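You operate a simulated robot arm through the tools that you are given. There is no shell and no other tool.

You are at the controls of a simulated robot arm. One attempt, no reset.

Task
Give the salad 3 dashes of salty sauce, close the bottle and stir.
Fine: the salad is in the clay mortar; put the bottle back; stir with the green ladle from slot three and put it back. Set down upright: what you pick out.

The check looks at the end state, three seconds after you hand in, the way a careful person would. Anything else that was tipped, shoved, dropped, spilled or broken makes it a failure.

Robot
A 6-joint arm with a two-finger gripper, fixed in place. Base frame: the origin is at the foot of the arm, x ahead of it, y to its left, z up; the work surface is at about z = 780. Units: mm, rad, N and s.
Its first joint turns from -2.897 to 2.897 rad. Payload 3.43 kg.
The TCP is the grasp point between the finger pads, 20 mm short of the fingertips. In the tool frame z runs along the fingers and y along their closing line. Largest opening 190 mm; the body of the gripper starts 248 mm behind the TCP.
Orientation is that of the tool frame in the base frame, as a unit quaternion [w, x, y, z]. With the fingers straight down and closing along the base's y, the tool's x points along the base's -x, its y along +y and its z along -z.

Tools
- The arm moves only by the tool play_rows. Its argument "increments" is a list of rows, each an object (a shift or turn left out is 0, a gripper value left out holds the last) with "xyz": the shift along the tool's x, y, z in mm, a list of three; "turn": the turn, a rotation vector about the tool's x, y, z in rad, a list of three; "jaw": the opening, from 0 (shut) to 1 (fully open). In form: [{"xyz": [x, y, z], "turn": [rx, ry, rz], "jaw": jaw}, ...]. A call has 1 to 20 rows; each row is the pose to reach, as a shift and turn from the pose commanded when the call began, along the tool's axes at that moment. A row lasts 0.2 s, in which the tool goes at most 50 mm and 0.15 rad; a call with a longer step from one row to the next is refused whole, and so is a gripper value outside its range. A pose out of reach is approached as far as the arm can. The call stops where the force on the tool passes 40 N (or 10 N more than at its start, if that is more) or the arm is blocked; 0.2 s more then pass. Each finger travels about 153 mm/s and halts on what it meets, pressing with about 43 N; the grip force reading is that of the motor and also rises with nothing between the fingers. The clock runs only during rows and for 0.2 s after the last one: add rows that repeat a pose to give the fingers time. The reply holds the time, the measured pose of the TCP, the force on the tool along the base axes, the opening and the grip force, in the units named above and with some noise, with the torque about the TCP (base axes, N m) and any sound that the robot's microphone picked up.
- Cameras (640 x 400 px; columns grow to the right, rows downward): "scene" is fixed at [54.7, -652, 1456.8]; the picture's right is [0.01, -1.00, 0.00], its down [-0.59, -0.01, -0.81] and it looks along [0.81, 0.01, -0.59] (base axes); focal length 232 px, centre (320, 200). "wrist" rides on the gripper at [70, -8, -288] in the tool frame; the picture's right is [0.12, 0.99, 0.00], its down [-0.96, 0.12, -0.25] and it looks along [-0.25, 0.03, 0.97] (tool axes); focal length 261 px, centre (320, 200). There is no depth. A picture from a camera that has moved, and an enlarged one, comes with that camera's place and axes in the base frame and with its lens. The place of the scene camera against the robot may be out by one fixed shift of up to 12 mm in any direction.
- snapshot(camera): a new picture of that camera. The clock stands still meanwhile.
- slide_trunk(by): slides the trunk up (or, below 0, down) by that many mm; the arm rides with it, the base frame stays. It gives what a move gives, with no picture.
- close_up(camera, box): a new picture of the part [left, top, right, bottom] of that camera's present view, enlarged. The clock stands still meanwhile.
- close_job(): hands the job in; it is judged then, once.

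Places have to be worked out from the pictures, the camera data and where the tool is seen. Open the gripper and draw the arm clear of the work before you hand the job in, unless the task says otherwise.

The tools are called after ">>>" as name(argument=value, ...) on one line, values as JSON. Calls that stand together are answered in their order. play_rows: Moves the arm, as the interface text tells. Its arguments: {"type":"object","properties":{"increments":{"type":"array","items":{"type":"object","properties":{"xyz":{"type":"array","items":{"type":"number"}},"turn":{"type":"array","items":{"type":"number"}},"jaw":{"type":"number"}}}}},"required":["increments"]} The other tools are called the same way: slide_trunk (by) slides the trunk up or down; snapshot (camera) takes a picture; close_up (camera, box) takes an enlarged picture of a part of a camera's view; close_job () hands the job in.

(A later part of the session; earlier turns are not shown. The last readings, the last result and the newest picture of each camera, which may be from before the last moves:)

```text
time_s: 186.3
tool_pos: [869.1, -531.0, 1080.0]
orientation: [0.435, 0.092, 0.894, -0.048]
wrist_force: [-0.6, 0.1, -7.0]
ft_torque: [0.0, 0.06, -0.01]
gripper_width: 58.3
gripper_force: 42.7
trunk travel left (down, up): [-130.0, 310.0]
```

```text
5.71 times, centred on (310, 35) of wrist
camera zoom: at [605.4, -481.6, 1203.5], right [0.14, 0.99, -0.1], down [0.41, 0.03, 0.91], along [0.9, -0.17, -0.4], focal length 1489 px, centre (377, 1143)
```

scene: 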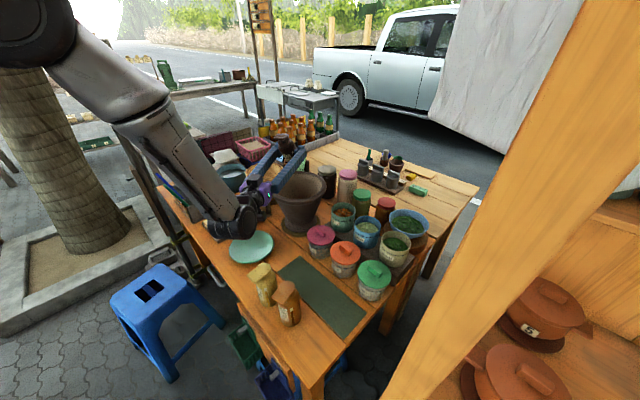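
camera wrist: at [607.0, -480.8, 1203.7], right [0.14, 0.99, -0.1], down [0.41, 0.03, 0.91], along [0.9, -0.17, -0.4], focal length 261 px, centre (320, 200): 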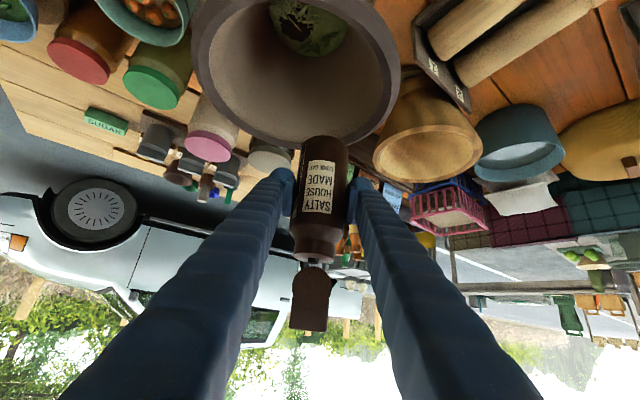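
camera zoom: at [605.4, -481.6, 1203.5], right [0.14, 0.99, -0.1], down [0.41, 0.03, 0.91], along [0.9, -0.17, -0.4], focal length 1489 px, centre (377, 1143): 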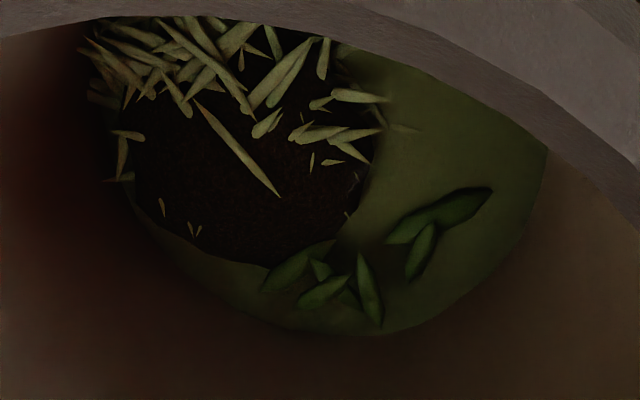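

The puddle grew accordingly and the level is stable at two dashes. Third and last tip: tilt to horizontal, roll to 2.46 rad, then straight back.

>>> play_rows(increments=[{"xyz": [-2, 1, -2], "turn": [0, -0.11, 0]}, {"xyz": [-4, 2, -4], "turn": [0, -0.22, 0]}, {"xyz": [-6, 3, -6], "turn": [0, -0.33, 0]}, {"xyz": [-8, 4, -8], "turn": [0, -0.44, 0]}, {"xyz": [-10, 5, -9], "turn": [0, -0.55, 0]}, {"xyz": [-11, 6.3, -10.4], "turn": [0, -0.66, 0]}, {"xyz": [-11, 6.3, -10.4], "turn": [0, -0.66, 0]}])

>>> play_rows(increments=[{"turn": [0, 0, 0.14]}, {"turn": [0, 0, 0.28]}, {"turn": [0, 0, 0.42]}, {"turn": [0, 0, 0.56]}, {"turn": [0, 0, 0.7]}, {"turn": [0, 0, 0.84]}, {"turn": [0, 0, 0.98]}, {"turn": [0, 0, 1.12]}, {"turn": [0, 0, 1.26]}, {"turn": [0, 0, 1.4]}, {"turn": [0, 0, 1.54]}, {"turn": [0, 0, 1.68]}, {"turn": [0, 0, 1.82]}, {"turn": [0, 0, 1.96]}, {"turn": [0, 0, 2.1]}, {"turn": [0, 0, 2.24]}, {"turn": [0, 0, 2.36]}, {"turn": [0, 0, 2.46]}, {"turn": [0, 0, 2.46]}])

>>> close_up(camera="wrist", box=[285, 170, 315, 210])

```text
time_s: 187.9
tool_pos: [869.7, -524.0, 1096.0]
orientation: [0.702, 0.074, 0.704, -0.076]
wrist_force: [0.9, 0.3, -5.9]
ft_torque: [-0.01, -0.01, 0.06]
gripper_width: 58.3
gripper_force: 42.8
trunk travel left (down, up): [-130.0, 310.0]
```

```text
time_s: 191.9
tool_pos: [868.7, -523.3, 1095.4]
orientation: [0.306, 0.689, 0.165, 0.636]
wrist_force: [-0.1, 0.4, -6.6]
ft_torque: [-0.03, 0.11, -0.01]
gripper_width: 58.3
gripper_force: 42.7
trunk travel left (down, up): [-130.0, 310.0]
```

```text
10.00 times, centred on (300, 190) of wrist
camera zoom: at [600.0, -413.9, 1146.7], right [-0.14, -0.68, 0.72], down [-0.39, -0.63, -0.67], along [0.91, -0.38, -0.17], focal length 2606 px, centre (520, 300)
```

zoom: 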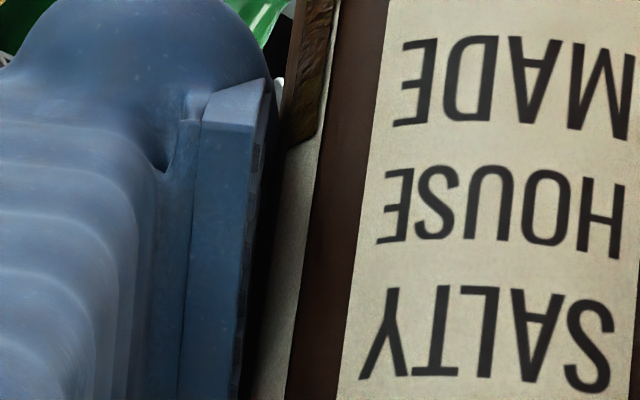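

Level stepped down again by the same amount: three dashes delivered. I roll straight back to upright.

>>> play_rows(increments=[{"turn": [0, 0, -0.14]}, {"turn": [0, 0, -0.28]}, {"turn": [0, 0, -0.42]}, {"turn": [0, 0, -0.56]}, {"turn": [0, 0, -0.7]}, {"turn": [0, 0, -0.84]}, {"turn": [0, 0, -0.98]}, {"turn": [0, 0, -1.12]}, {"turn": [0, 0, -1.26]}, {"turn": [0, 0, -1.4]}, {"turn": [0, 0, -1.54]}, {"turn": [0, 0, -1.68]}, {"turn": [0, 0, -1.82]}, {"turn": [0, 0, -1.96]}, {"turn": [0, 0, -2.1]}, {"turn": [0, 0, -2.24]}, {"turn": [0, 0, -2.38]}, {"turn": [0, 0, -2.46]}, {"turn": [0, 0, -2.46]}])

>>> play_rows(increments=[{"xyz": [-3, -2, -14], "turn": [0, 0.1, 0]}, {"xyz": [-6, -3, -28], "turn": [0, 0.2, 0]}, {"xyz": [-10, -5, -42], "turn": [0, 0.31, 0]}, {"xyz": [-13, -6, -56], "turn": [0, 0.42, 0]}, {"xyz": [-16, -8, -71], "turn": [0, 0.52, 0]}, {"xyz": [-16, -8, -71], "turn": [0, 0.52, 0]}])

>>> snapshot(camera="scene")

```text
time_s: 195.9
tool_pos: [869.9, -523.6, 1095.4]
orientation: [0.701, 0.072, 0.705, -0.077]
wrist_force: [0.8, 1.1, -6.3]
ft_torque: [0.01, 0.09, 0.0]
gripper_width: 58.5
gripper_force: 42.6
trunk travel left (down, up): [-130.0, 310.0]
```

```text
time_s: 197.3
tool_pos: [797.2, -516.2, 1111.3]
orientation: [0.497, 0.091, 0.861, -0.055]
wrist_force: [-0.2, 0.8, -5.0]
ft_torque: [0.0, 0.07, -0.06]
gripper_width: 58.7
gripper_force: 43.2
trunk travel left (down, up): [-130.0, 310.0]
```

```text
taken
```

scene: 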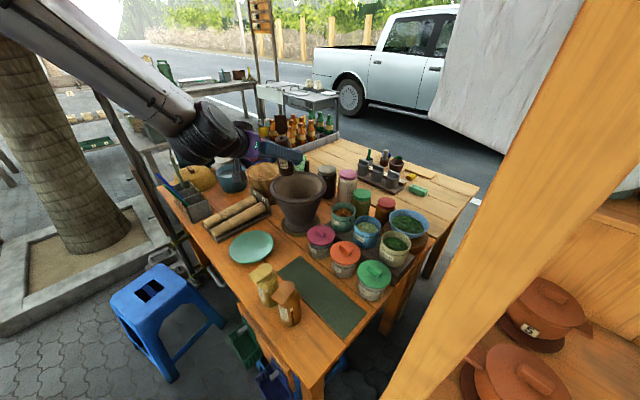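

Now I carry the bottle back along the same path to above its original place.

>>> play_rows(increments=[{"xyz": [13, -12, -26], "turn": [0.033, 0.023, 0.023]}, {"xyz": [29, -26, -57], "turn": [0.07, 0.048, 0.05]}, {"xyz": [45, -40, -88], "turn": [0.11, 0.075, 0.078]}, {"xyz": [61, -54, -119], "turn": [0.15, 0.103, 0.106]}, {"xyz": [76, -67, -148], "turn": [0.187, 0.129, 0.132]}, {"xyz": [91, -80, -175], "turn": [0.222, 0.152, 0.156]}, {"xyz": [104, -92, -198], "turn": [0.2537, 0.1741, 0.1789]}, {"xyz": [104, -92, -198], "turn": [0.2537, 0.1741, 0.1789]}])

>>> play_rows(increments=[{"xyz": [15, -21, -14], "turn": [0.023, 0, 0.02]}, {"xyz": [35, -50, -33], "turn": [0.055, 0, 0.046]}, {"xyz": [57, -80, -52], "turn": [0.088, 0, 0.074]}, {"xyz": [78, -110, -72], "turn": [0.121, 0, 0.102]}, {"xyz": [98, -138, -91], "turn": [0.152, 0, 0.128]}, {"xyz": [115, -163, -107], "turn": [0.18, 0, 0.151]}, {"xyz": [129, -182, -119], "turn": [0.2005, 0, 0.1684]}, {"xyz": [129, -182, -119], "turn": [0.2005, 0, 0.1684]}])

```text
time_s: 199.1
tool_pos: [560.3, -560.2, 1120.5]
orientation: [0.408, 0.233, 0.876, -0.111]
wrist_force: [-0.1, -0.1, -6.8]
ft_torque: [-0.01, 0.02, 0.0]
gripper_width: 58.3
gripper_force: 42.9
trunk travel left (down, up): [-130.0, 310.0]
```

```text
time_s: 200.9
tool_pos: [317.8, -630.7, 1099.5]
orientation: [0.391, 0.346, 0.837, -0.163]
wrist_force: [0.1, -0.9, -5.9]
ft_torque: [0.05, 0.02, 0.01]
gripper_width: 58.3
gripper_force: 42.7
trunk travel left (down, up): [-130.0, 310.0]
```

Now lower the trunk by 130 mm.

>>> slide_trunk(by=-130)

```text
time_s: 202.4
tool_pos: [319.4, -629.6, 970.1]
orientation: [0.391, 0.346, 0.837, -0.163]
wrist_force: [-0.3, -0.1, -6.1]
ft_torque: [0.03, -0.02, -0.04]
gripper_width: 58.5
gripper_force: 43.0
trunk travel left (down, up): [0.0, 440.0]
```

I descend to about 8 mm above the table and check the position.

>>> play_rows(increments=[{"xyz": [12, 0, 10]}, {"xyz": [32, 0, 27]}, {"xyz": [54, 0, 45]}, {"xyz": [72, 0, 61]}, {"xyz": [84, 0, 71]}, {"xyz": [84, 0, 71]}])

```text
time_s: 203.8
tool_pos: [319.5, -631.1, 857.8]
orientation: [0.391, 0.345, 0.838, -0.162]
wrist_force: [0.3, 0.1, -6.0]
ft_torque: [0.03, 0.02, 0.05]
gripper_width: 58.3
gripper_force: 43.1
trunk travel left (down, up): [0.0, 440.0]
```

No drift this time. I shift 1.5 mm and creep down until contact.

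>>> play_rows(increments=[{"xyz": [2.3, 1.5, 1.9]}, {"xyz": [3.8, 1.5, 3.2]}, {"xyz": [4.9, 1.5, 4.2]}, {"xyz": [5.4, 1.5, 4.5]}])

```text
time_s: 204.8
tool_pos: [319.5, -630.1, 853.9]
orientation: [0.391, 0.345, 0.837, -0.163]
wrist_force: [0.8, 2.1, 5.2]
ft_torque: [0.07, -0.32, 0.04]
gripper_width: 58.2
gripper_force: 42.5
trunk travel left (down, up): [0.0, 440.0]
```

Contact made (≈+5 N). I relieve and open the jaws gently.

>>> play_rows(increments=[{"xyz": [-1.2, 0, -1.0]}, {"xyz": [-1.2, 0, -1.0]}, {"xyz": [-1.2, 0, -1.0], "jaw": 0.33}, {"xyz": [-1.2, 0, -1.0], "jaw": 0.36}, {"xyz": [-1.2, 0, -1.0], "jaw": 0.4}, {"xyz": [-1.2, 0, -1.0], "jaw": 0.4}])

>>> close_up(camera="scene", box=[270, 285, 360, 365])

```text
time_s: 206.2
tool_pos: [320.7, -630.9, 853.4]
orientation: [0.391, 0.345, 0.838, -0.163]
wrist_force: [0.4, -0.5, 0.1]
ft_torque: [0.0, 0.03, -0.01]
gripper_width: 76.0
gripper_force: 0.1
trunk travel left (down, up): [0.0, 440.0]
```

```text
5.00 times, centred on (315, 325) of scene
camera zoom: at [54.7, -652.0, 1456.8], right [0.01, -1.0, 0.0], down [-0.59, -0.01, -0.81], along [0.81, 0.01, -0.59], focal length 1157 px, centre (345, -425)
```

zoom: 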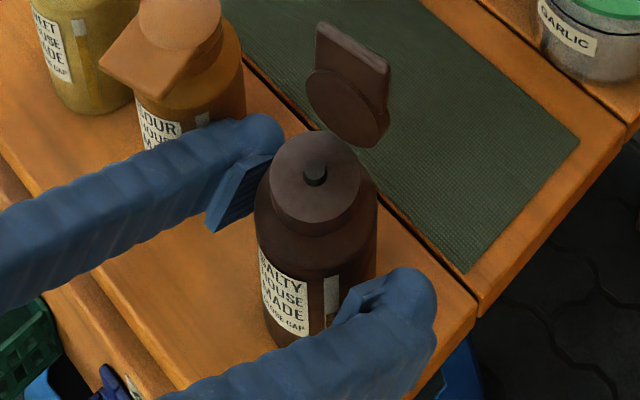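

The bottle stands at its place, lid still open. I back straight out along the tool axis, then move toward the waypoint near [520,-340] to switch the wrist back for tool-down work.

>>> play_rows(increments=[{"xyz": [0, 0, -20]}, {"xyz": [0, 0, -50]}, {"xyz": [0, 0, -85]}, {"xyz": [0, 0, -115]}, {"xyz": [-20, 15, -125]}, {"xyz": [-40, 45, -130]}, {"xyz": [-60, 80, -135]}, {"xyz": [-70, 115, -135]}, {"xyz": [-70, 115, -135]}])

>>> close_up(camera="scene", box=[270, 285, 360, 365])

```text
time_s: 208.2
tool_pos: [359.0, -506.8, 995.9]
orientation: [0.39, 0.345, 0.838, -0.162]
wrist_force: [0.0, -0.2, 0.5]
ft_torque: [-0.06, 0.06, -0.08]
gripper_width: 76.0
gripper_force: 0.1
trunk travel left (down, up): [0.0, 440.0]
```

```text
5.00 times, centred on (315, 325) of scene
camera zoom: at [54.7, -652.0, 1456.8], right [0.01, -1.0, 0.0], down [-0.59, -0.01, -0.81], along [0.81, 0.01, -0.59], focal length 1157 px, centre (345, -425)
```

zoom: 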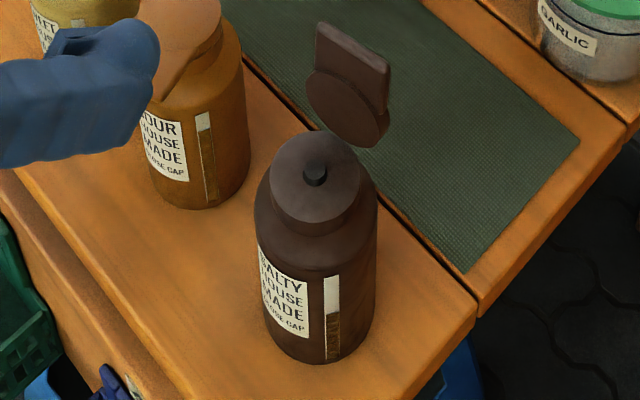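

The strips confirm it: salty dropped by 0.27 versus sour unchanged, i.e. three equal steps. Now to the waypoint [520,-340,975] with heading −10°.

>>> play_rows(increments=[{"xyz": [2, 30, 1], "turn": [-0.055, 0.01, -0.05]}, {"xyz": [5, 65, 3], "turn": [-0.12, 0.022, -0.11]}, {"xyz": [8, 100, 4], "turn": [-0.19, 0.035, -0.17]}, {"xyz": [11, 135, 6], "turn": [-0.26, 0.048, -0.235]}, {"xyz": [14, 170, 7], "turn": [-0.33, 0.061, -0.3]}, {"xyz": [16, 203, 9], "turn": [-0.39, 0.073, -0.355]}, {"xyz": [18, 232, 10], "turn": [-0.4477, 0.0833, -0.4085]}, {"xyz": [18, 232, 10], "turn": [-0.4477, 0.0833, -0.4085]}])

>>> play_rows(increments=[{"turn": [-0.093, 0, -0.093]}, {"turn": [-0.186, 0, -0.186]}, {"turn": [-0.28, 0, -0.28]}, {"turn": [-0.373, 0, -0.373]}, {"turn": [-0.466, 0, -0.466]}, {"turn": [-0.559, 0, -0.559]}, {"turn": [-0.653, 0, -0.653]}, {"turn": [-0.746, 0, -0.746]}, {"turn": [-0.839, 0, -0.839]}, {"turn": [-0.839, 0, -0.839]}])

```text
time_s: 210.0
tool_pos: [522.5, -339.3, 975.5]
orientation: [0.381, 0.081, 0.92, -0.035]
wrist_force: [0.5, 0.1, 0.5]
ft_torque: [0.0, 0.03, 0.01]
gripper_width: 76.1
gripper_force: 0.1
trunk travel left (down, up): [0.0, 440.0]
```

```text
time_s: 212.2
tool_pos: [522.0, -340.0, 973.2]
orientation: [0.334, -0.447, 0.809, 0.183]
wrist_force: [-0.2, -0.7, 0.0]
ft_torque: [0.11, 0.0, 0.02]
gripper_width: 75.9
gripper_force: 0.0
trunk travel left (down, up): [0.0, 440.0]
```

Now I untilt the tool to vertical at this waypoint, lowering it a little.

>>> play_rows(increments=[{"xyz": [5, 2, 4], "turn": [0, 0.12, 0]}, {"xyz": [10, 5, 8], "turn": [0, 0.24, 0]}, {"xyz": [15, 8, 13], "turn": [0, 0.37, 0]}, {"xyz": [21, 10, 17], "turn": [0, 0.5, 0]}, {"xyz": [26, 13, 22], "turn": [0, 0.63, 0]}, {"xyz": [31, 15, 26], "turn": [0, 0.75, 0]}, {"xyz": [31, 15, 26], "turn": [0, 0.75, 0]}])

```text
time_s: 213.8
tool_pos: [508.2, -335.6, 934.7]
orientation: [0.015, -0.483, 0.875, 0.006]
wrist_force: [0.0, -0.1, -0.2]
ft_torque: [-0.06, 0.02, 0.0]
gripper_width: 75.5
gripper_force: 0.1
trunk travel left (down, up): [0.0, 440.0]
```

Tool is vertical again. I raise the trunk 350 mm back to its starting height and yaw for the cap-closing approach.

>>> slide_trunk(by=350)

>>> play_rows(increments=[{"turn": [0, 0, 0.13], "jaw": 0.2}, {"turn": [0, 0, 0.26], "jaw": 0.0}, {"turn": [0, 0, 0.39]}, {"turn": [0, 0, 0.52]}, {"turn": [0, 0, 0.65]}, {"turn": [0, 0, 0.78]}, {"turn": [0, 0, 0.91]}, {"turn": [0, 0, 1.04]}, {"turn": [0, 0, 1.17]}, {"turn": [0, 0, 1.3]}, {"turn": [0, 0, 1.43]}, {"turn": [0, 0, 1.56]}, {"turn": [0, 0, 1.69]}, {"turn": [0, 0, 1.742]}, {"turn": [0, 0, 1.742]}])

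```text
time_s: 217.3
tool_pos: [508.1, -335.0, 1284.5]
orientation: [0.015, -0.483, 0.875, 0.008]
wrist_force: [0.5, 0.6, -0.8]
ft_torque: [0.02, -0.02, 0.0]
gripper_width: 76.0
gripper_force: 0.0
trunk travel left (down, up): [-350.0, 90.0]
```

```text
time_s: 220.5
tool_pos: [507.2, -336.0, 1283.8]
orientation: [0.004, 0.358, 0.933, 0.016]
wrist_force: [-0.4, 0.4, -0.3]
ft_torque: [0.01, 0.01, -0.03]
gripper_width: 0.0
gripper_force: 34.2
trunk travel left (down, up): [-350.0, 90.0]
```

I move above the far side of the bottle (behind the open lid) at z≈1060, levelling the tool exactly.

>>> play_rows(increments=[{"xyz": [-13, -34, 10], "turn": [0.01, -0.001, 0]}, {"xyz": [-26, -69, 25], "turn": [0.02, -0.002, 0]}, {"xyz": [-39, -103, 45], "turn": [0.033, -0.004, 0]}, {"xyz": [-52, -137, 67], "turn": [0.033, -0.004, 0]}, {"xyz": [-65, -171, 90], "turn": [0.033, -0.004, 0]}, {"xyz": [-78, -206, 115], "turn": [0.033, -0.004, 0]}, {"xyz": [-91, -240, 140], "turn": [0.033, -0.004, 0]}, {"xyz": [-104, -274, 165], "turn": [0.033, -0.004, 0]}, {"xyz": [-117, -309, 190], "turn": [0.033, -0.004, 0]}, {"xyz": [-130, -343, 214], "turn": [0.033, -0.004, 0]}, {"xyz": [-130, -343, 214], "turn": [0.033, -0.004, 0]}])

>>> close_up(camera="wrist", box=[250, 110, 390, 230])

>>> snapshot(camera="scene")

```text
time_s: 222.9
tool_pos: [382.0, -672.6, 1057.4]
orientation: [0.001, 0.359, 0.933, 0.0]
wrist_force: [-0.3, -0.1, 0.9]
ft_torque: [0.08, 0.0, -0.01]
gripper_width: 0.0
gripper_force: 33.9
trunk travel left (down, up): [-350.0, 90.0]
```

```text
3.33 times, centred on (320, 170) of wrist
camera zoom: at [323.8, -631.7, 1346.1], right [0.58, 0.82, 0.0], down [0.79, -0.56, 0.25], along [0.2, -0.14, -0.97], focal length 869 px, centre (320, 300)
```

zoom: 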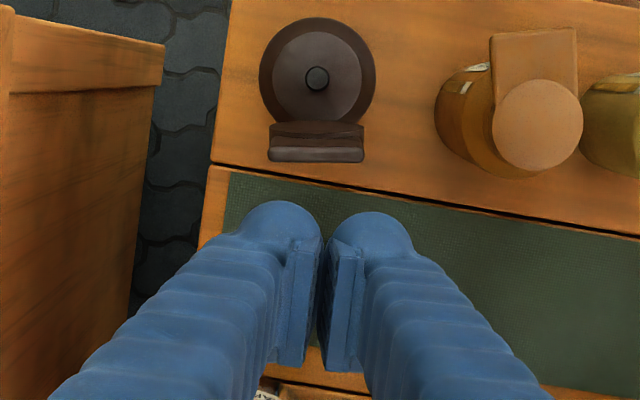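

```text
taken
```

scene: 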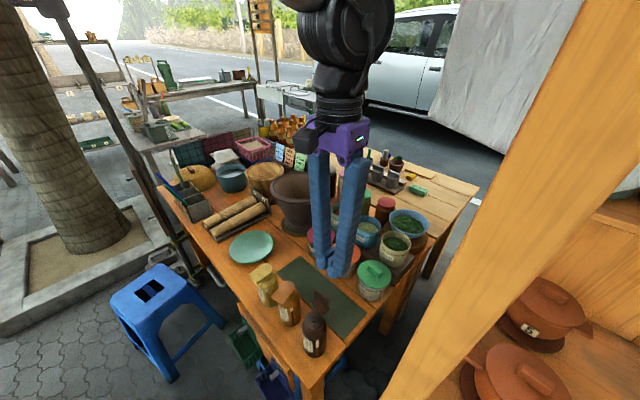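

The top view shows the lid standing behind the nozzle; bottle axis ≈[323.9,-633.5], lid centred 9.5 mm to my −y side. I shift over and lower the fingertips to z≈972 behind the lid.

>>> play_rows(increments=[{"xyz": [0, -5, 0]}, {"xyz": [0, -9.5, 10]}, {"xyz": [0, -9.5, 35]}, {"xyz": [0, -9.5, 55]}, {"xyz": [0, -9.5, 65]}, {"xyz": [0, -9.5, 65]}])

>>> close_up(camera="wrist", box=[250, 90, 390, 220])

>>> close_up(camera="scene", box=[280, 270, 370, 360])

```text
time_s: 224.3
tool_pos: [374.5, -677.7, 993.0]
orientation: [0.0, 0.358, 0.934, 0.0]
wrist_force: [-0.5, -0.2, 0.1]
ft_torque: [0.01, 0.02, 0.03]
gripper_width: 0.2
gripper_force: 34.6
trunk travel left (down, up): [-350.0, 90.0]
```

```text
3.08 times, centred on (320, 155) of wrist
camera zoom: at [316.1, -636.5, 1282.5], right [0.58, 0.82, 0.0], down [0.79, -0.56, 0.25], along [0.2, -0.14, -0.97], focal length 802 px, centre (320, 338)
```

zoom: 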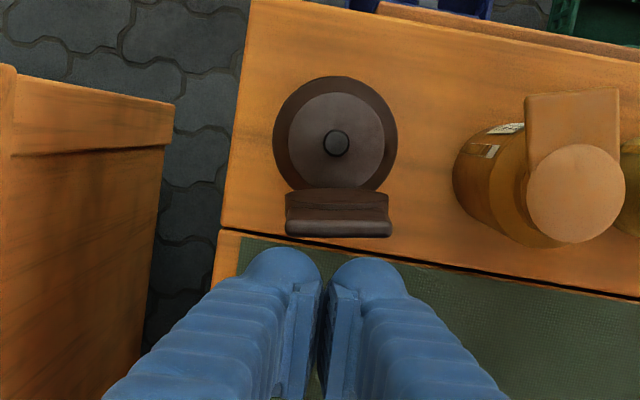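

```text
4.44 times, centred on (325, 315) of scene
camera zoom: at [54.7, -652.0, 1456.8], right [0.01, -1.0, 0.0], down [-0.59, -0.01, -0.81], along [0.81, 0.01, -0.59], focal length 1029 px, centre (298, -311)
```

zoom: 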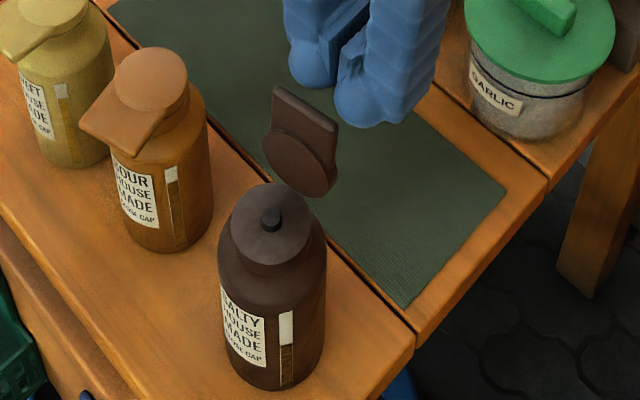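

Well aligned. I push the lid from behind toward the nozzle along an arc, slowly, first part.

>>> play_rows(increments=[{"xyz": [7, 0, 0]}, {"xyz": [13.4, 0, 0]}, {"xyz": [18.5, 0, 0]}, {"xyz": [23.4, 0, 0]}, {"xyz": [27.5, 0, 0]}, {"xyz": [31.4, 0, 0]}, {"xyz": [35, 0, 0.7]}, {"xyz": [38.4, 0, 1.5]}, {"xyz": [41.4, 0, 2.5]}, {"xyz": [44.4, 0, 3.5]}, {"xyz": [44.4, 0, 3.5]}])

>>> close_up(camera="scene", box=[280, 270, 370, 360])

>>> close_up(camera="wrist", box=[250, 90, 390, 220])

```text
time_s: 226.7
tool_pos: [339.7, -648.3, 989.0]
orientation: [0.0, 0.358, 0.934, -0.001]
wrist_force: [-0.1, -0.6, -1.0]
ft_torque: [0.02, -0.02, 0.01]
gripper_width: 0.1
gripper_force: 34.4
trunk travel left (down, up): [-350.0, 90.0]
```

```text
4.44 times, centred on (325, 315) of scene
camera zoom: at [54.7, -652.0, 1456.8], right [0.01, -1.0, 0.0], down [-0.59, -0.01, -0.81], along [0.81, 0.01, -0.59], focal length 1029 px, centre (298, -311)
```

zoom: 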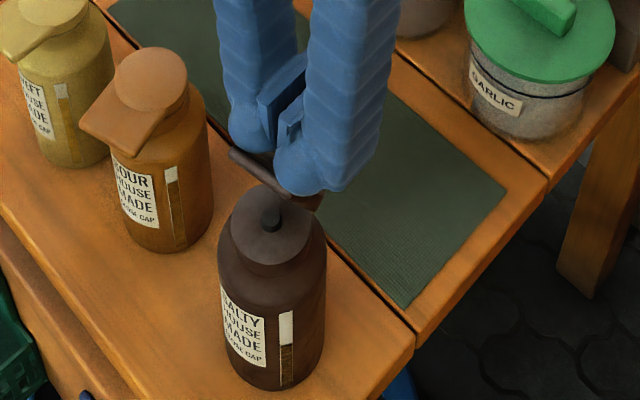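

```text
3.08 times, centred on (320, 155) of wrist
camera zoom: at [283.0, -606.7, 1278.5], right [0.58, 0.82, 0.0], down [0.79, -0.56, 0.25], along [0.2, -0.14, -0.97], focal length 802 px, centre (320, 338)
```

zoom: 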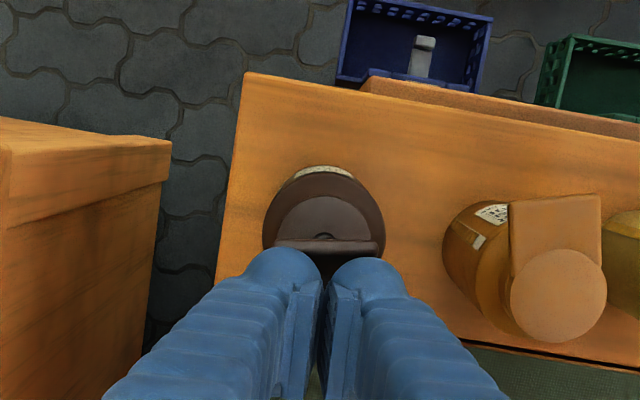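

The lid is coming over and the bottle stays still. I continue along the arc downwards.

>>> play_rows(increments=[{"xyz": [3, 0, 1.2]}, {"xyz": [6, 0, 2.5]}, {"xyz": [9, 0, 4.5]}, {"xyz": [12, 0, 6.5]}, {"xyz": [14.5, 0, 8.5]}, {"xyz": [17, 0, 10.5]}, {"xyz": [19.5, 0, 13]}, {"xyz": [22, 0, 16]}, {"xyz": [24, 0, 19]}, {"xyz": [26, 0, 22]}, {"xyz": [26, 0, 22]}])

>>> close_up(camera="scene", box=[280, 270, 370, 360])

>>> close_up(camera="wrist", box=[250, 90, 390, 220])

```text
time_s: 229.1
tool_pos: [321.7, -631.6, 967.7]
orientation: [0.0, 0.358, 0.934, -0.001]
wrist_force: [0.1, 0.7, -0.1]
ft_torque: [0.0, -0.01, -0.04]
gripper_width: 0.0
gripper_force: 34.1
trunk travel left (down, up): [-350.0, 90.0]
```

```text
4.44 times, centred on (325, 315) of scene
camera zoom: at [54.7, -652.0, 1456.8], right [0.01, -1.0, 0.0], down [-0.59, -0.01, -0.81], along [0.81, 0.01, -0.59], focal length 1029 px, centre (298, -311)
```

zoom: 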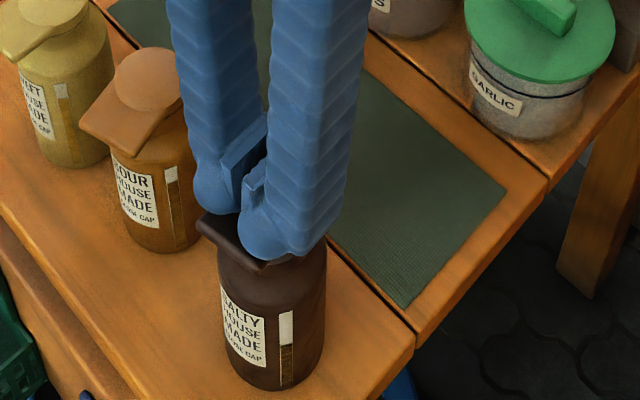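

```text
3.08 times, centred on (320, 155) of wrist
camera zoom: at [263.5, -589.6, 1257.0], right [0.58, 0.82, 0.0], down [0.79, -0.56, 0.25], along [0.2, -0.14, -0.97], focal length 802 px, centre (320, 338)
```

zoom: 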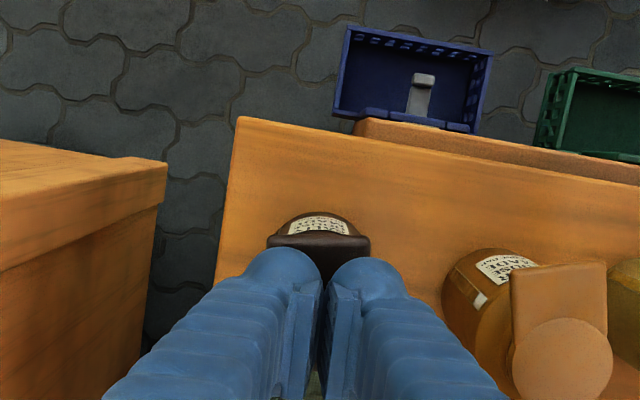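

Lid nearly down (≈25°). I continue pressing down over the tab until it seats.

>>> play_rows(increments=[{"xyz": [1.5, 0, 3]}, {"xyz": [3, 0, 6]}, {"xyz": [4, 0, 8.5]}, {"xyz": [5, 0, 11]}, {"xyz": [5.5, 0, 13]}, {"xyz": [5.5, 0, 14.5]}, {"xyz": [5.5, 0, 16]}, {"xyz": [5.5, 0, 17]}])

>>> close_up(camera="scene", box=[280, 270, 370, 360])

```text
time_s: 230.9
tool_pos: [316.5, -627.9, 951.4]
orientation: [0.002, 0.358, 0.934, -0.001]
wrist_force: [-2.1, 2.1, 11.4]
ft_torque: [0.03, 0.0, -0.03]
gripper_width: 5.7
gripper_force: 33.9
trunk travel left (down, up): [-350.0, 90.0]
```

```text
4.44 times, centred on (325, 315) of scene
camera zoom: at [54.7, -652.0, 1456.8], right [0.01, -1.0, 0.0], down [-0.59, -0.01, -0.81], along [0.81, 0.01, -0.59], focal length 1029 px, centre (298, -311)
```

zoom: 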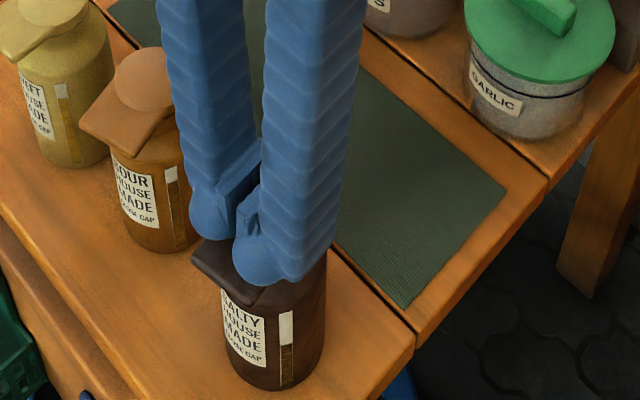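

Contact of about 11 N with tips at z≈931 – the lid seems seated. I raise the fingers and inspect.

>>> play_rows(increments=[{"xyz": [0, 0, -10]}, {"xyz": [0, 0, -40]}, {"xyz": [0, 0, -80]}, {"xyz": [0, 0, -110]}, {"xyz": [0, 0, -110]}])

>>> close_up(camera="scene", box=[280, 290, 350, 360])

>>> close_up(camera="wrist", box=[270, 120, 400, 220])

```text
time_s: 232.1
tool_pos: [316.6, -626.6, 1060.8]
orientation: [0.001, 0.359, 0.934, 0.0]
wrist_force: [-0.9, 0.2, -0.5]
ft_torque: [-0.05, 0.03, 0.03]
gripper_width: 0.1
gripper_force: 34.3
trunk travel left (down, up): [-350.0, 90.0]
```

```text
5.71 times, centred on (315, 325) of scene
camera zoom: at [54.7, -652.0, 1456.8], right [0.01, -1.0, 0.0], down [-0.59, -0.01, -0.81], along [0.81, 0.01, -0.59], focal length 1323 px, centre (349, -514)
```

zoom: 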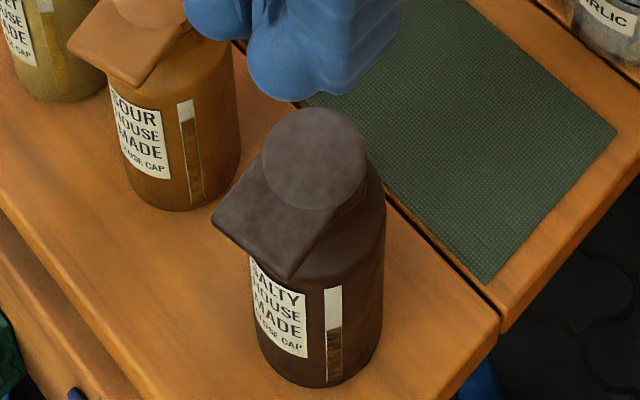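

```text
4.00 times, centred on (335, 170) of wrist
camera zoom: at [258.6, -585.1, 1347.9], right [0.58, 0.82, 0.0], down [0.79, -0.56, 0.25], along [0.2, -0.14, -0.97], focal length 1043 px, centre (260, 320)
```

zoom: 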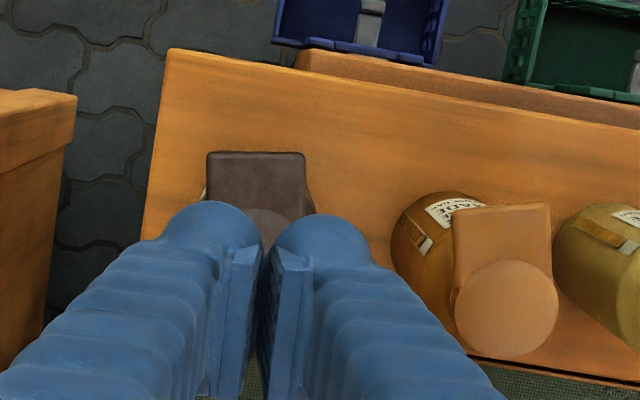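

The lid looks closed. I zoom in to compare its seating with the neighbour's closed cap.

>>> close_up(camera="scene", box=[300, 305, 332, 335])

>>> close_up(camera="scene", box=[270, 280, 310, 320])

```text
13.33 times, centred on (316, 320) of scene
camera zoom: at [54.7, -652.0, 1456.8], right [0.01, -1.0, 0.0], down [-0.59, -0.01, -0.81], along [0.81, 0.01, -0.59], focal length 3086 px, centre (373, -1400)
```

zoom: 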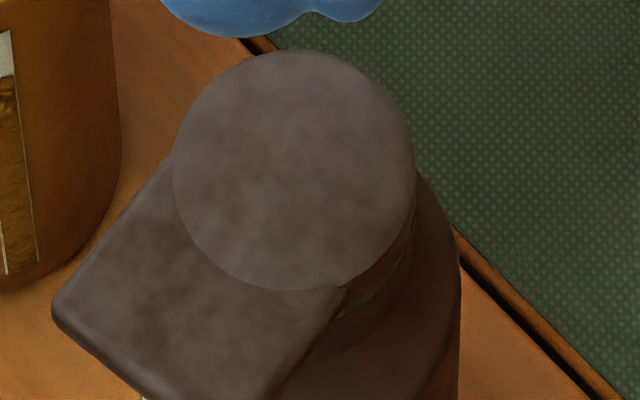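

```text
10.00 times, centred on (290, 300) of scene
camera zoom: at [54.7, -652.0, 1456.8], right [0.01, -1.0, 0.0], down [-0.59, -0.01, -0.81], along [0.81, 0.01, -0.59], focal length 2315 px, centre (620, -800)
```

zoom: 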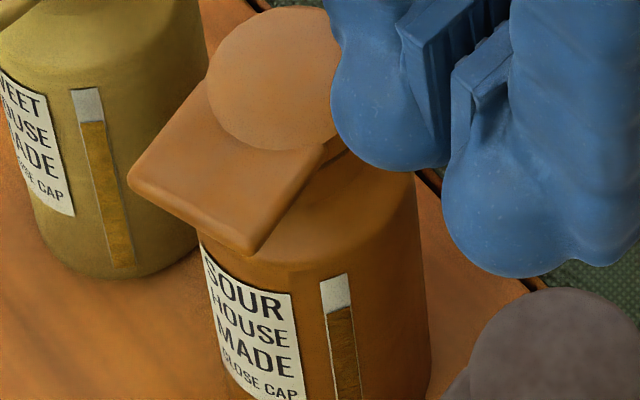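

The cap sits exactly like at the start. Sauce part done; now the ladle. I move high toward the rack to view the ladles from above.

>>> play_rows(increments=[{"xyz": [0, 0, -45]}, {"xyz": [2, 40, -70], "turn": [0, 0, -0.03]}, {"xyz": [5, 85, -90], "turn": [0, 0, -0.06]}, {"xyz": [8, 130, -110], "turn": [0, 0, -0.1]}, {"xyz": [11, 175, -130], "turn": [0, 0, -0.14]}, {"xyz": [14, 221, -145], "turn": [0, 0, -0.18]}, {"xyz": [16, 267, -155], "turn": [0, 0, -0.22]}, {"xyz": [19, 313, -165], "turn": [0, 0, -0.26]}, {"xyz": [22, 359, -175], "turn": [0, 0, -0.3]}, {"xyz": [25, 405, -180], "turn": [0, 0, -0.34]}, {"xyz": [28, 451, -185], "turn": [0, 0, -0.37]}, {"xyz": [31, 490, -190], "turn": [0, 0, -0.4]}, {"xyz": [31, 518, -190], "turn": [0, 0, -0.4], "jaw": 0.3}, {"xyz": [31, 518, -190], "turn": [0, 0, -0.4], "jaw": 0.3}])

>>> snapshot(camera="wrist")

```text
time_s: 235.1
tool_pos: [640.1, -221.7, 1252.1]
orientation: [0.001, 0.166, 0.986, 0.0]
wrist_force: [0.6, 1.4, 0.6]
ft_torque: [0.01, -0.04, 0.0]
gripper_width: 56.9
gripper_force: 0.0
trunk travel left (down, up): [-350.0, 90.0]
```

```text
taken
camera wrist: at [571.2, -206.8, 1540.9], right [0.21, 0.98, 0.0], down [0.95, -0.21, 0.25], along [0.24, -0.05, -0.97], focal length 261 px, centre (320, 200)
```

wrist: 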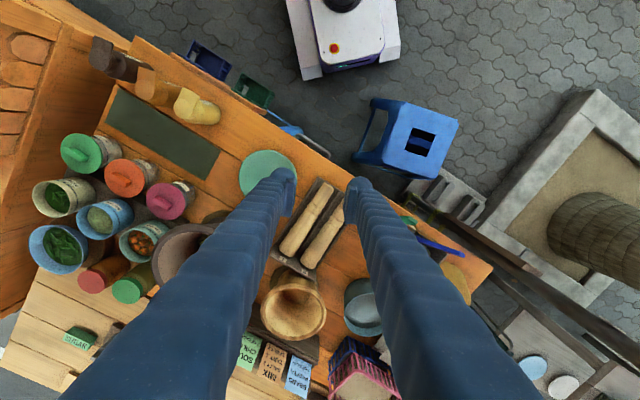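

The rack is hidden behind a finger. I shift about 105 mm further left to bring it between the fingers.

>>> play_rows(increments=[{"xyz": [-9, 35, 0]}, {"xyz": [-18, 70, 0]}, {"xyz": [-27, 105, 0], "jaw": 0.7}, {"xyz": [-27, 105, 0], "jaw": 1.0}, {"xyz": [-27, 105, 0], "jaw": 1.0}])

>>> snapshot(camera="wrist")

>>> close_up(camera="wrist", box=[300, 150, 440, 260])

```text
time_s: 236.3
tool_pos: [700.8, -130.9, 1251.5]
orientation: [0.0, 0.166, 0.986, -0.001]
wrist_force: [1.1, -0.4, -1.1]
ft_torque: [0.09, 0.01, 0.04]
gripper_width: 189.9
gripper_force: 0.1
trunk travel left (down, up): [-350.0, 90.0]
```

```text
taken
camera wrist: at [631.5, -115.4, 1541.1], right [0.21, 0.98, 0.0], down [0.95, -0.21, 0.25], along [0.24, -0.05, -0.97], focal length 261 px, centre (320, 200)
```

wrist: 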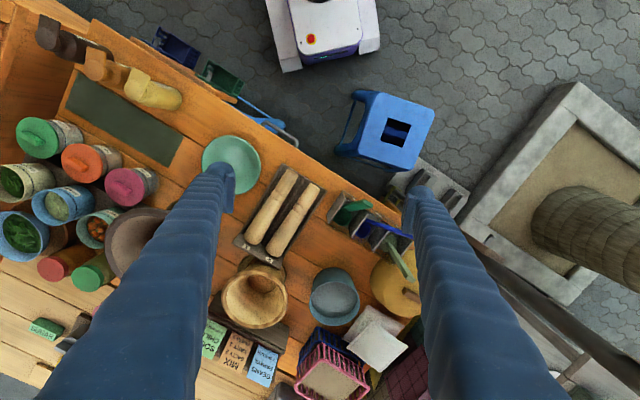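

```text
3.64 times, centred on (370, 205) of wrist
camera zoom: at [631.5, -115.4, 1541.1], right [0.21, 0.98, 0.0], down [0.95, -0.21, 0.25], along [0.24, -0.05, -0.97], focal length 948 px, centre (138, 182)
```

zoom: 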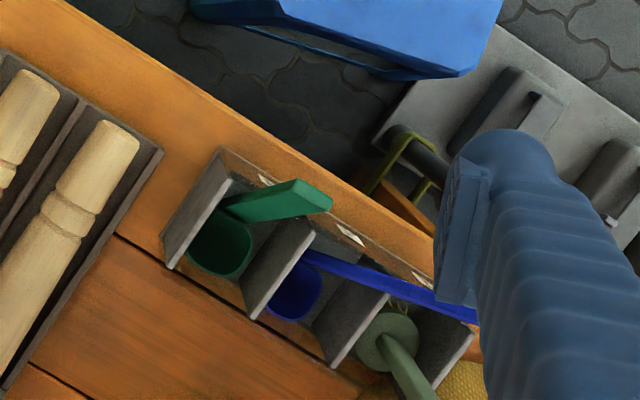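

Clear view: slot 3 holds the dark-green ladle, bowl down, its flat handle leaning toward the table's edge. I zoom in for exact handle geometry and the rack height.

>>> close_up(camera="wrist", box=[335, 180, 385, 225])

>>> close_up(camera="scene", box=[150, 165, 225, 230])

```text
8.89 times, centred on (360, 202) of wrist
camera zoom: at [631.5, -115.4, 1541.1], right [0.21, 0.98, 0.0], down [0.95, -0.21, 0.25], along [0.24, -0.05, -0.97], focal length 2317 px, centre (-36, 178)
```

zoom: 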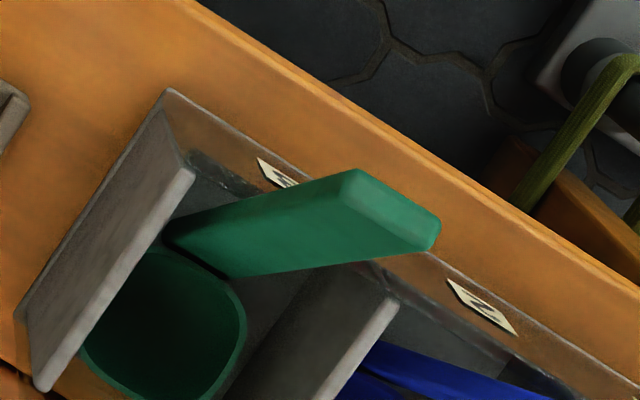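

```text
6.15 times, centred on (188, 198) of scene
camera zoom: at [54.7, -652.0, 1456.8], right [0.01, -1.0, 0.0], down [-0.59, -0.01, -0.81], along [0.81, 0.01, -0.59], focal length 1424 px, centre (1135, 215)
```

zoom: 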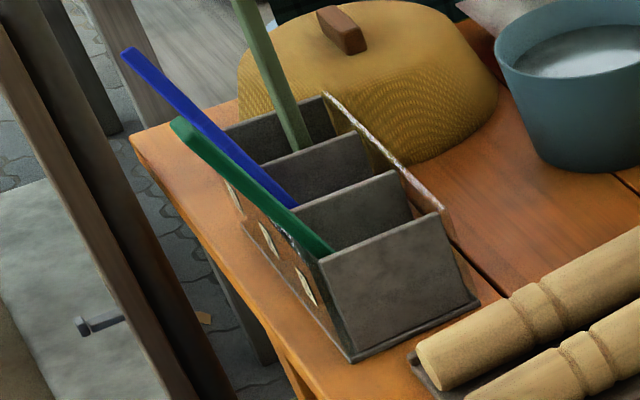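

Handle top triangulates to roughly [805,-39,980], leaning toward −x/+y; neighbours' tops are >120 mm away. I move closer above it for a second view with better baseline.

>>> play_rows(increments=[{"xyz": [-12, 19, 25]}, {"xyz": [-24, 38, 50]}, {"xyz": [-37, 58, 76]}, {"xyz": [-49, 77, 101]}, {"xyz": [-61, 96, 126]}, {"xyz": [-61, 96, 126]}])

>>> snapshot(camera="wrist")

>>> close_up(camera="wrist", box=[250, 150, 410, 280])

```text
time_s: 237.7
tool_pos: [786.9, -59.7, 1128.8]
orientation: [0.001, 0.166, 0.986, -0.001]
wrist_force: [0.4, -1.0, -0.4]
ft_torque: [-0.03, -0.06, 0.0]
gripper_width: 190.0
gripper_force: 0.0
trunk travel left (down, up): [-350.0, 90.0]
```

```text
taken
camera wrist: at [719.1, -43.7, 1417.1], right [0.21, 0.98, 0.0], down [0.95, -0.21, 0.25], along [0.24, -0.05, -0.97], focal length 261 px, centre (320, 200)
```

wrist: 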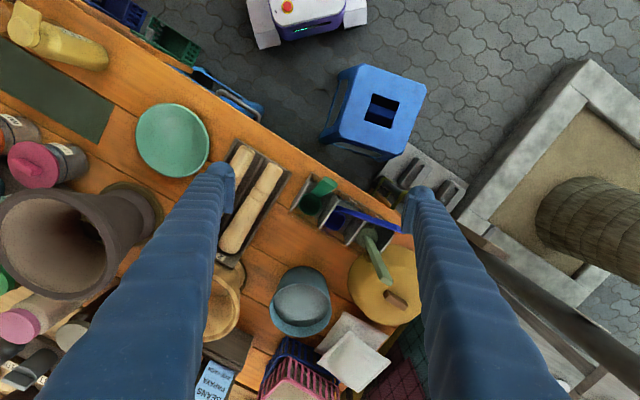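

```text
3.08 times, centred on (330, 215) of wrist
camera zoom: at [719.1, -43.7, 1417.1], right [0.21, 0.98, 0.0], down [0.95, -0.21, 0.25], along [0.24, -0.05, -0.97], focal length 802 px, centre (289, 154)
```

zoom: 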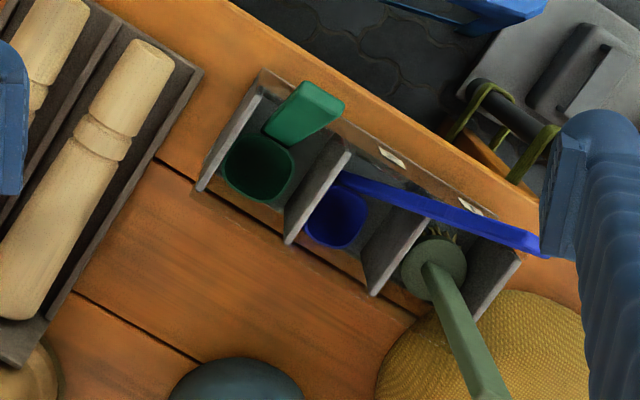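

I zoom in on the green handle from here.

>>> close_up(camera="wrist", box=[300, 165, 350, 220])

```text
7.27 times, centred on (325, 192) of wrist
camera zoom: at [719.1, -43.7, 1417.1], right [0.21, 0.98, 0.0], down [0.95, -0.21, 0.25], along [0.24, -0.05, -0.97], focal length 1896 px, centre (284, 254)
```

zoom: 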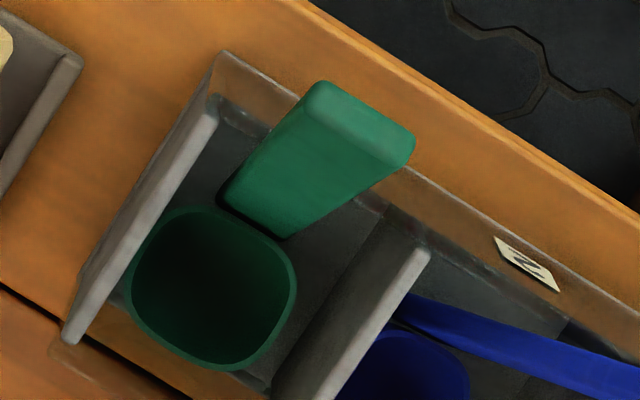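

The two views give the handle: top centre ≈[800,-43,987], running down to ≈[864,-85,790], ~24 mm wide along heading 47°. I position above the grip point with the jaw aligned to that direction.

>>> play_rows(increments=[{"xyz": [-5, 5, 15], "turn": [0, 0, 0.12], "jaw": 0.8}, {"xyz": [-10, 10, 35], "turn": [0, 0, 0.24], "jaw": 0.6}, {"xyz": [-15, 14, 55], "turn": [0, 0, 0.36], "jaw": 0.45}, {"xyz": [-18, 17.6, 72], "turn": [0, 0, 0.42], "jaw": 0.45}, {"xyz": [-18, 17.6, 72], "turn": [0, 0, 0.42], "jaw": 0.45}])

>>> close_up(camera="wrist", box=[250, 140, 410, 270])

>>> close_up(camera="scene", box=[140, 130, 240, 225])

```text
time_s: 238.9
tool_pos: [810.4, -50.6, 1053.5]
orientation: [0.002, 0.368, 0.93, -0.001]
wrist_force: [-0.6, -0.3, 0.4]
ft_torque: [0.01, 0.0, -0.02]
gripper_width: 85.3
gripper_force: 0.0
trunk travel left (down, up): [-350.0, 90.0]
```

```text
3.08 times, centred on (330, 205) of wrist
camera zoom: at [754.3, -8.0, 1342.2], right [0.59, 0.81, 0.0], down [0.78, -0.57, 0.25], along [0.2, -0.15, -0.97], focal length 802 px, centre (289, 185)
```

zoom: 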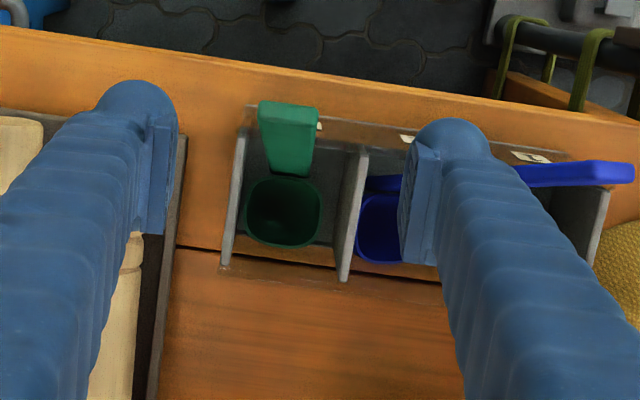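

```text
4.21 times, centred on (190, 178) of scene
camera zoom: at [54.7, -652.0, 1456.8], right [0.01, -1.0, 0.0], down [-0.59, -0.01, -0.81], along [0.81, 0.01, -0.59], focal length 975 px, centre (867, 295)
```

zoom: 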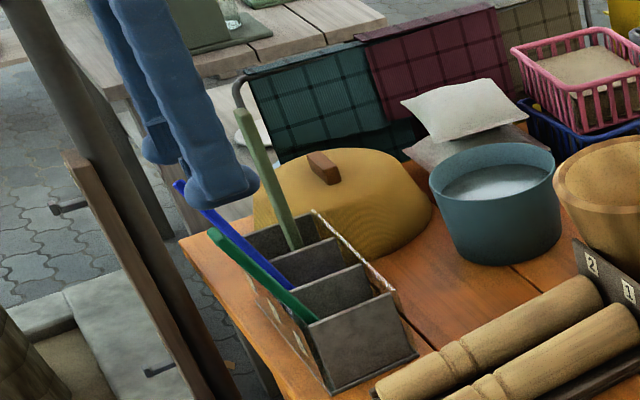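

Well aligned: handle centred between the pads. I lower 96 mm with the jaw at 57 mm.

>>> play_rows(increments=[{"xyz": [0, 0, 10], "jaw": 0.3}, {"xyz": [0, 0, 40], "jaw": 0.3}, {"xyz": [0, 0, 70], "jaw": 0.3}, {"xyz": [0, 0, 90], "jaw": 0.3}, {"xyz": [0, 0, 96], "jaw": 0.3}, {"xyz": [0, 0, 96], "jaw": 0.3}])

>>> close_up(camera="wrist", box=[260, 140, 380, 250])

>>> close_up(camera="scene", box=[140, 130, 240, 225])

```text
time_s: 240.3
tool_pos: [811.6, -50.6, 958.2]
orientation: [0.0, 0.367, 0.93, 0.0]
wrist_force: [-0.1, 0.9, 0.4]
ft_torque: [0.0, 0.0, -0.02]
gripper_width: 56.9
gripper_force: 0.1
trunk travel left (down, up): [-350.0, 90.0]
```

```text
3.64 times, centred on (320, 195) of wrist
camera zoom: at [756.0, -7.5, 1245.9], right [0.59, 0.81, 0.0], down [0.78, -0.57, 0.25], along [0.2, -0.15, -0.97], focal length 948 px, centre (320, 218)
```

zoom: 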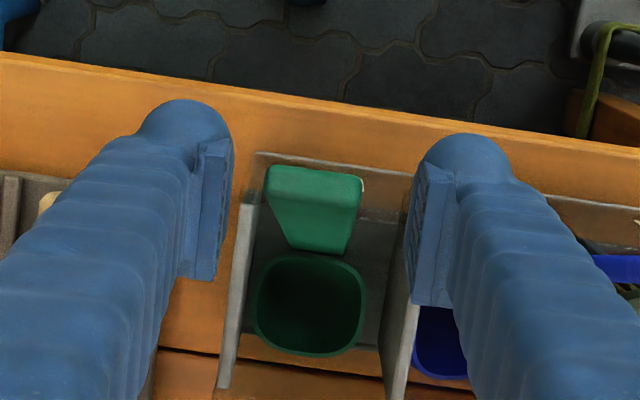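

```text
4.21 times, centred on (190, 178) of scene
camera zoom: at [54.7, -652.0, 1456.8], right [0.01, -1.0, 0.0], down [-0.59, -0.01, -0.81], along [0.81, 0.01, -0.59], focal length 975 px, centre (867, 295)
```

zoom: 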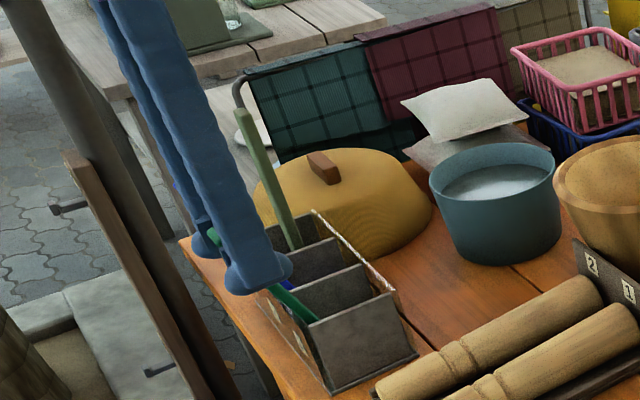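

The handle lies centred between the pads. I close gently on it.

>>> play_rows(increments=[{"xyz": [0, -1, 0], "jaw": 0.24}, {"xyz": [0, -1, 0], "jaw": 0.19}, {"xyz": [0, -1, 0], "jaw": 0.16}, {"xyz": [0, -1, 0], "jaw": 0.145}, {"xyz": [0, -1, 0], "jaw": 0.135}, {"xyz": [0, -1, 0], "jaw": 0.125}, {"xyz": [0, -1, 0], "jaw": 0.115}, {"xyz": [0, -1, 0], "jaw": 0.1}, {"xyz": [0, -1, 0], "jaw": 0.1}])

>>> close_up(camera="wrist", box=[260, 140, 380, 250])

```text
time_s: 242.3
tool_pos: [812.1, -50.4, 957.1]
orientation: [-0.001, 0.367, 0.93, 0.0]
wrist_force: [1.4, 1.2, 0.9]
ft_torque: [0.16, -0.02, 0.0]
gripper_width: 26.4
gripper_force: 43.2
trunk travel left (down, up): [-350.0, 90.0]
```

```text
3.64 times, centred on (320, 195) of wrist
camera zoom: at [755.8, -8.5, 1245.4], right [0.59, 0.81, 0.0], down [0.78, -0.57, 0.25], along [0.2, -0.15, -0.97], focal length 948 px, centre (320, 218)
```

zoom: 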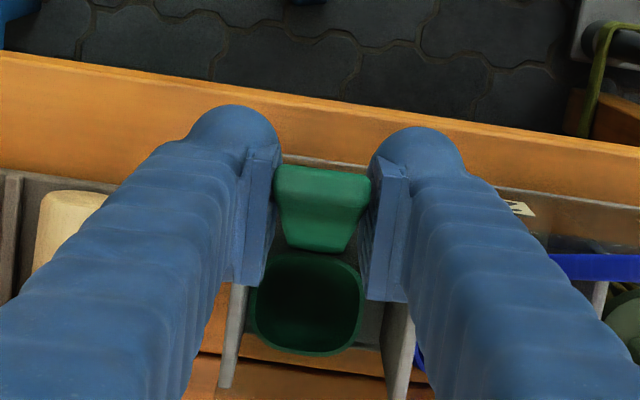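

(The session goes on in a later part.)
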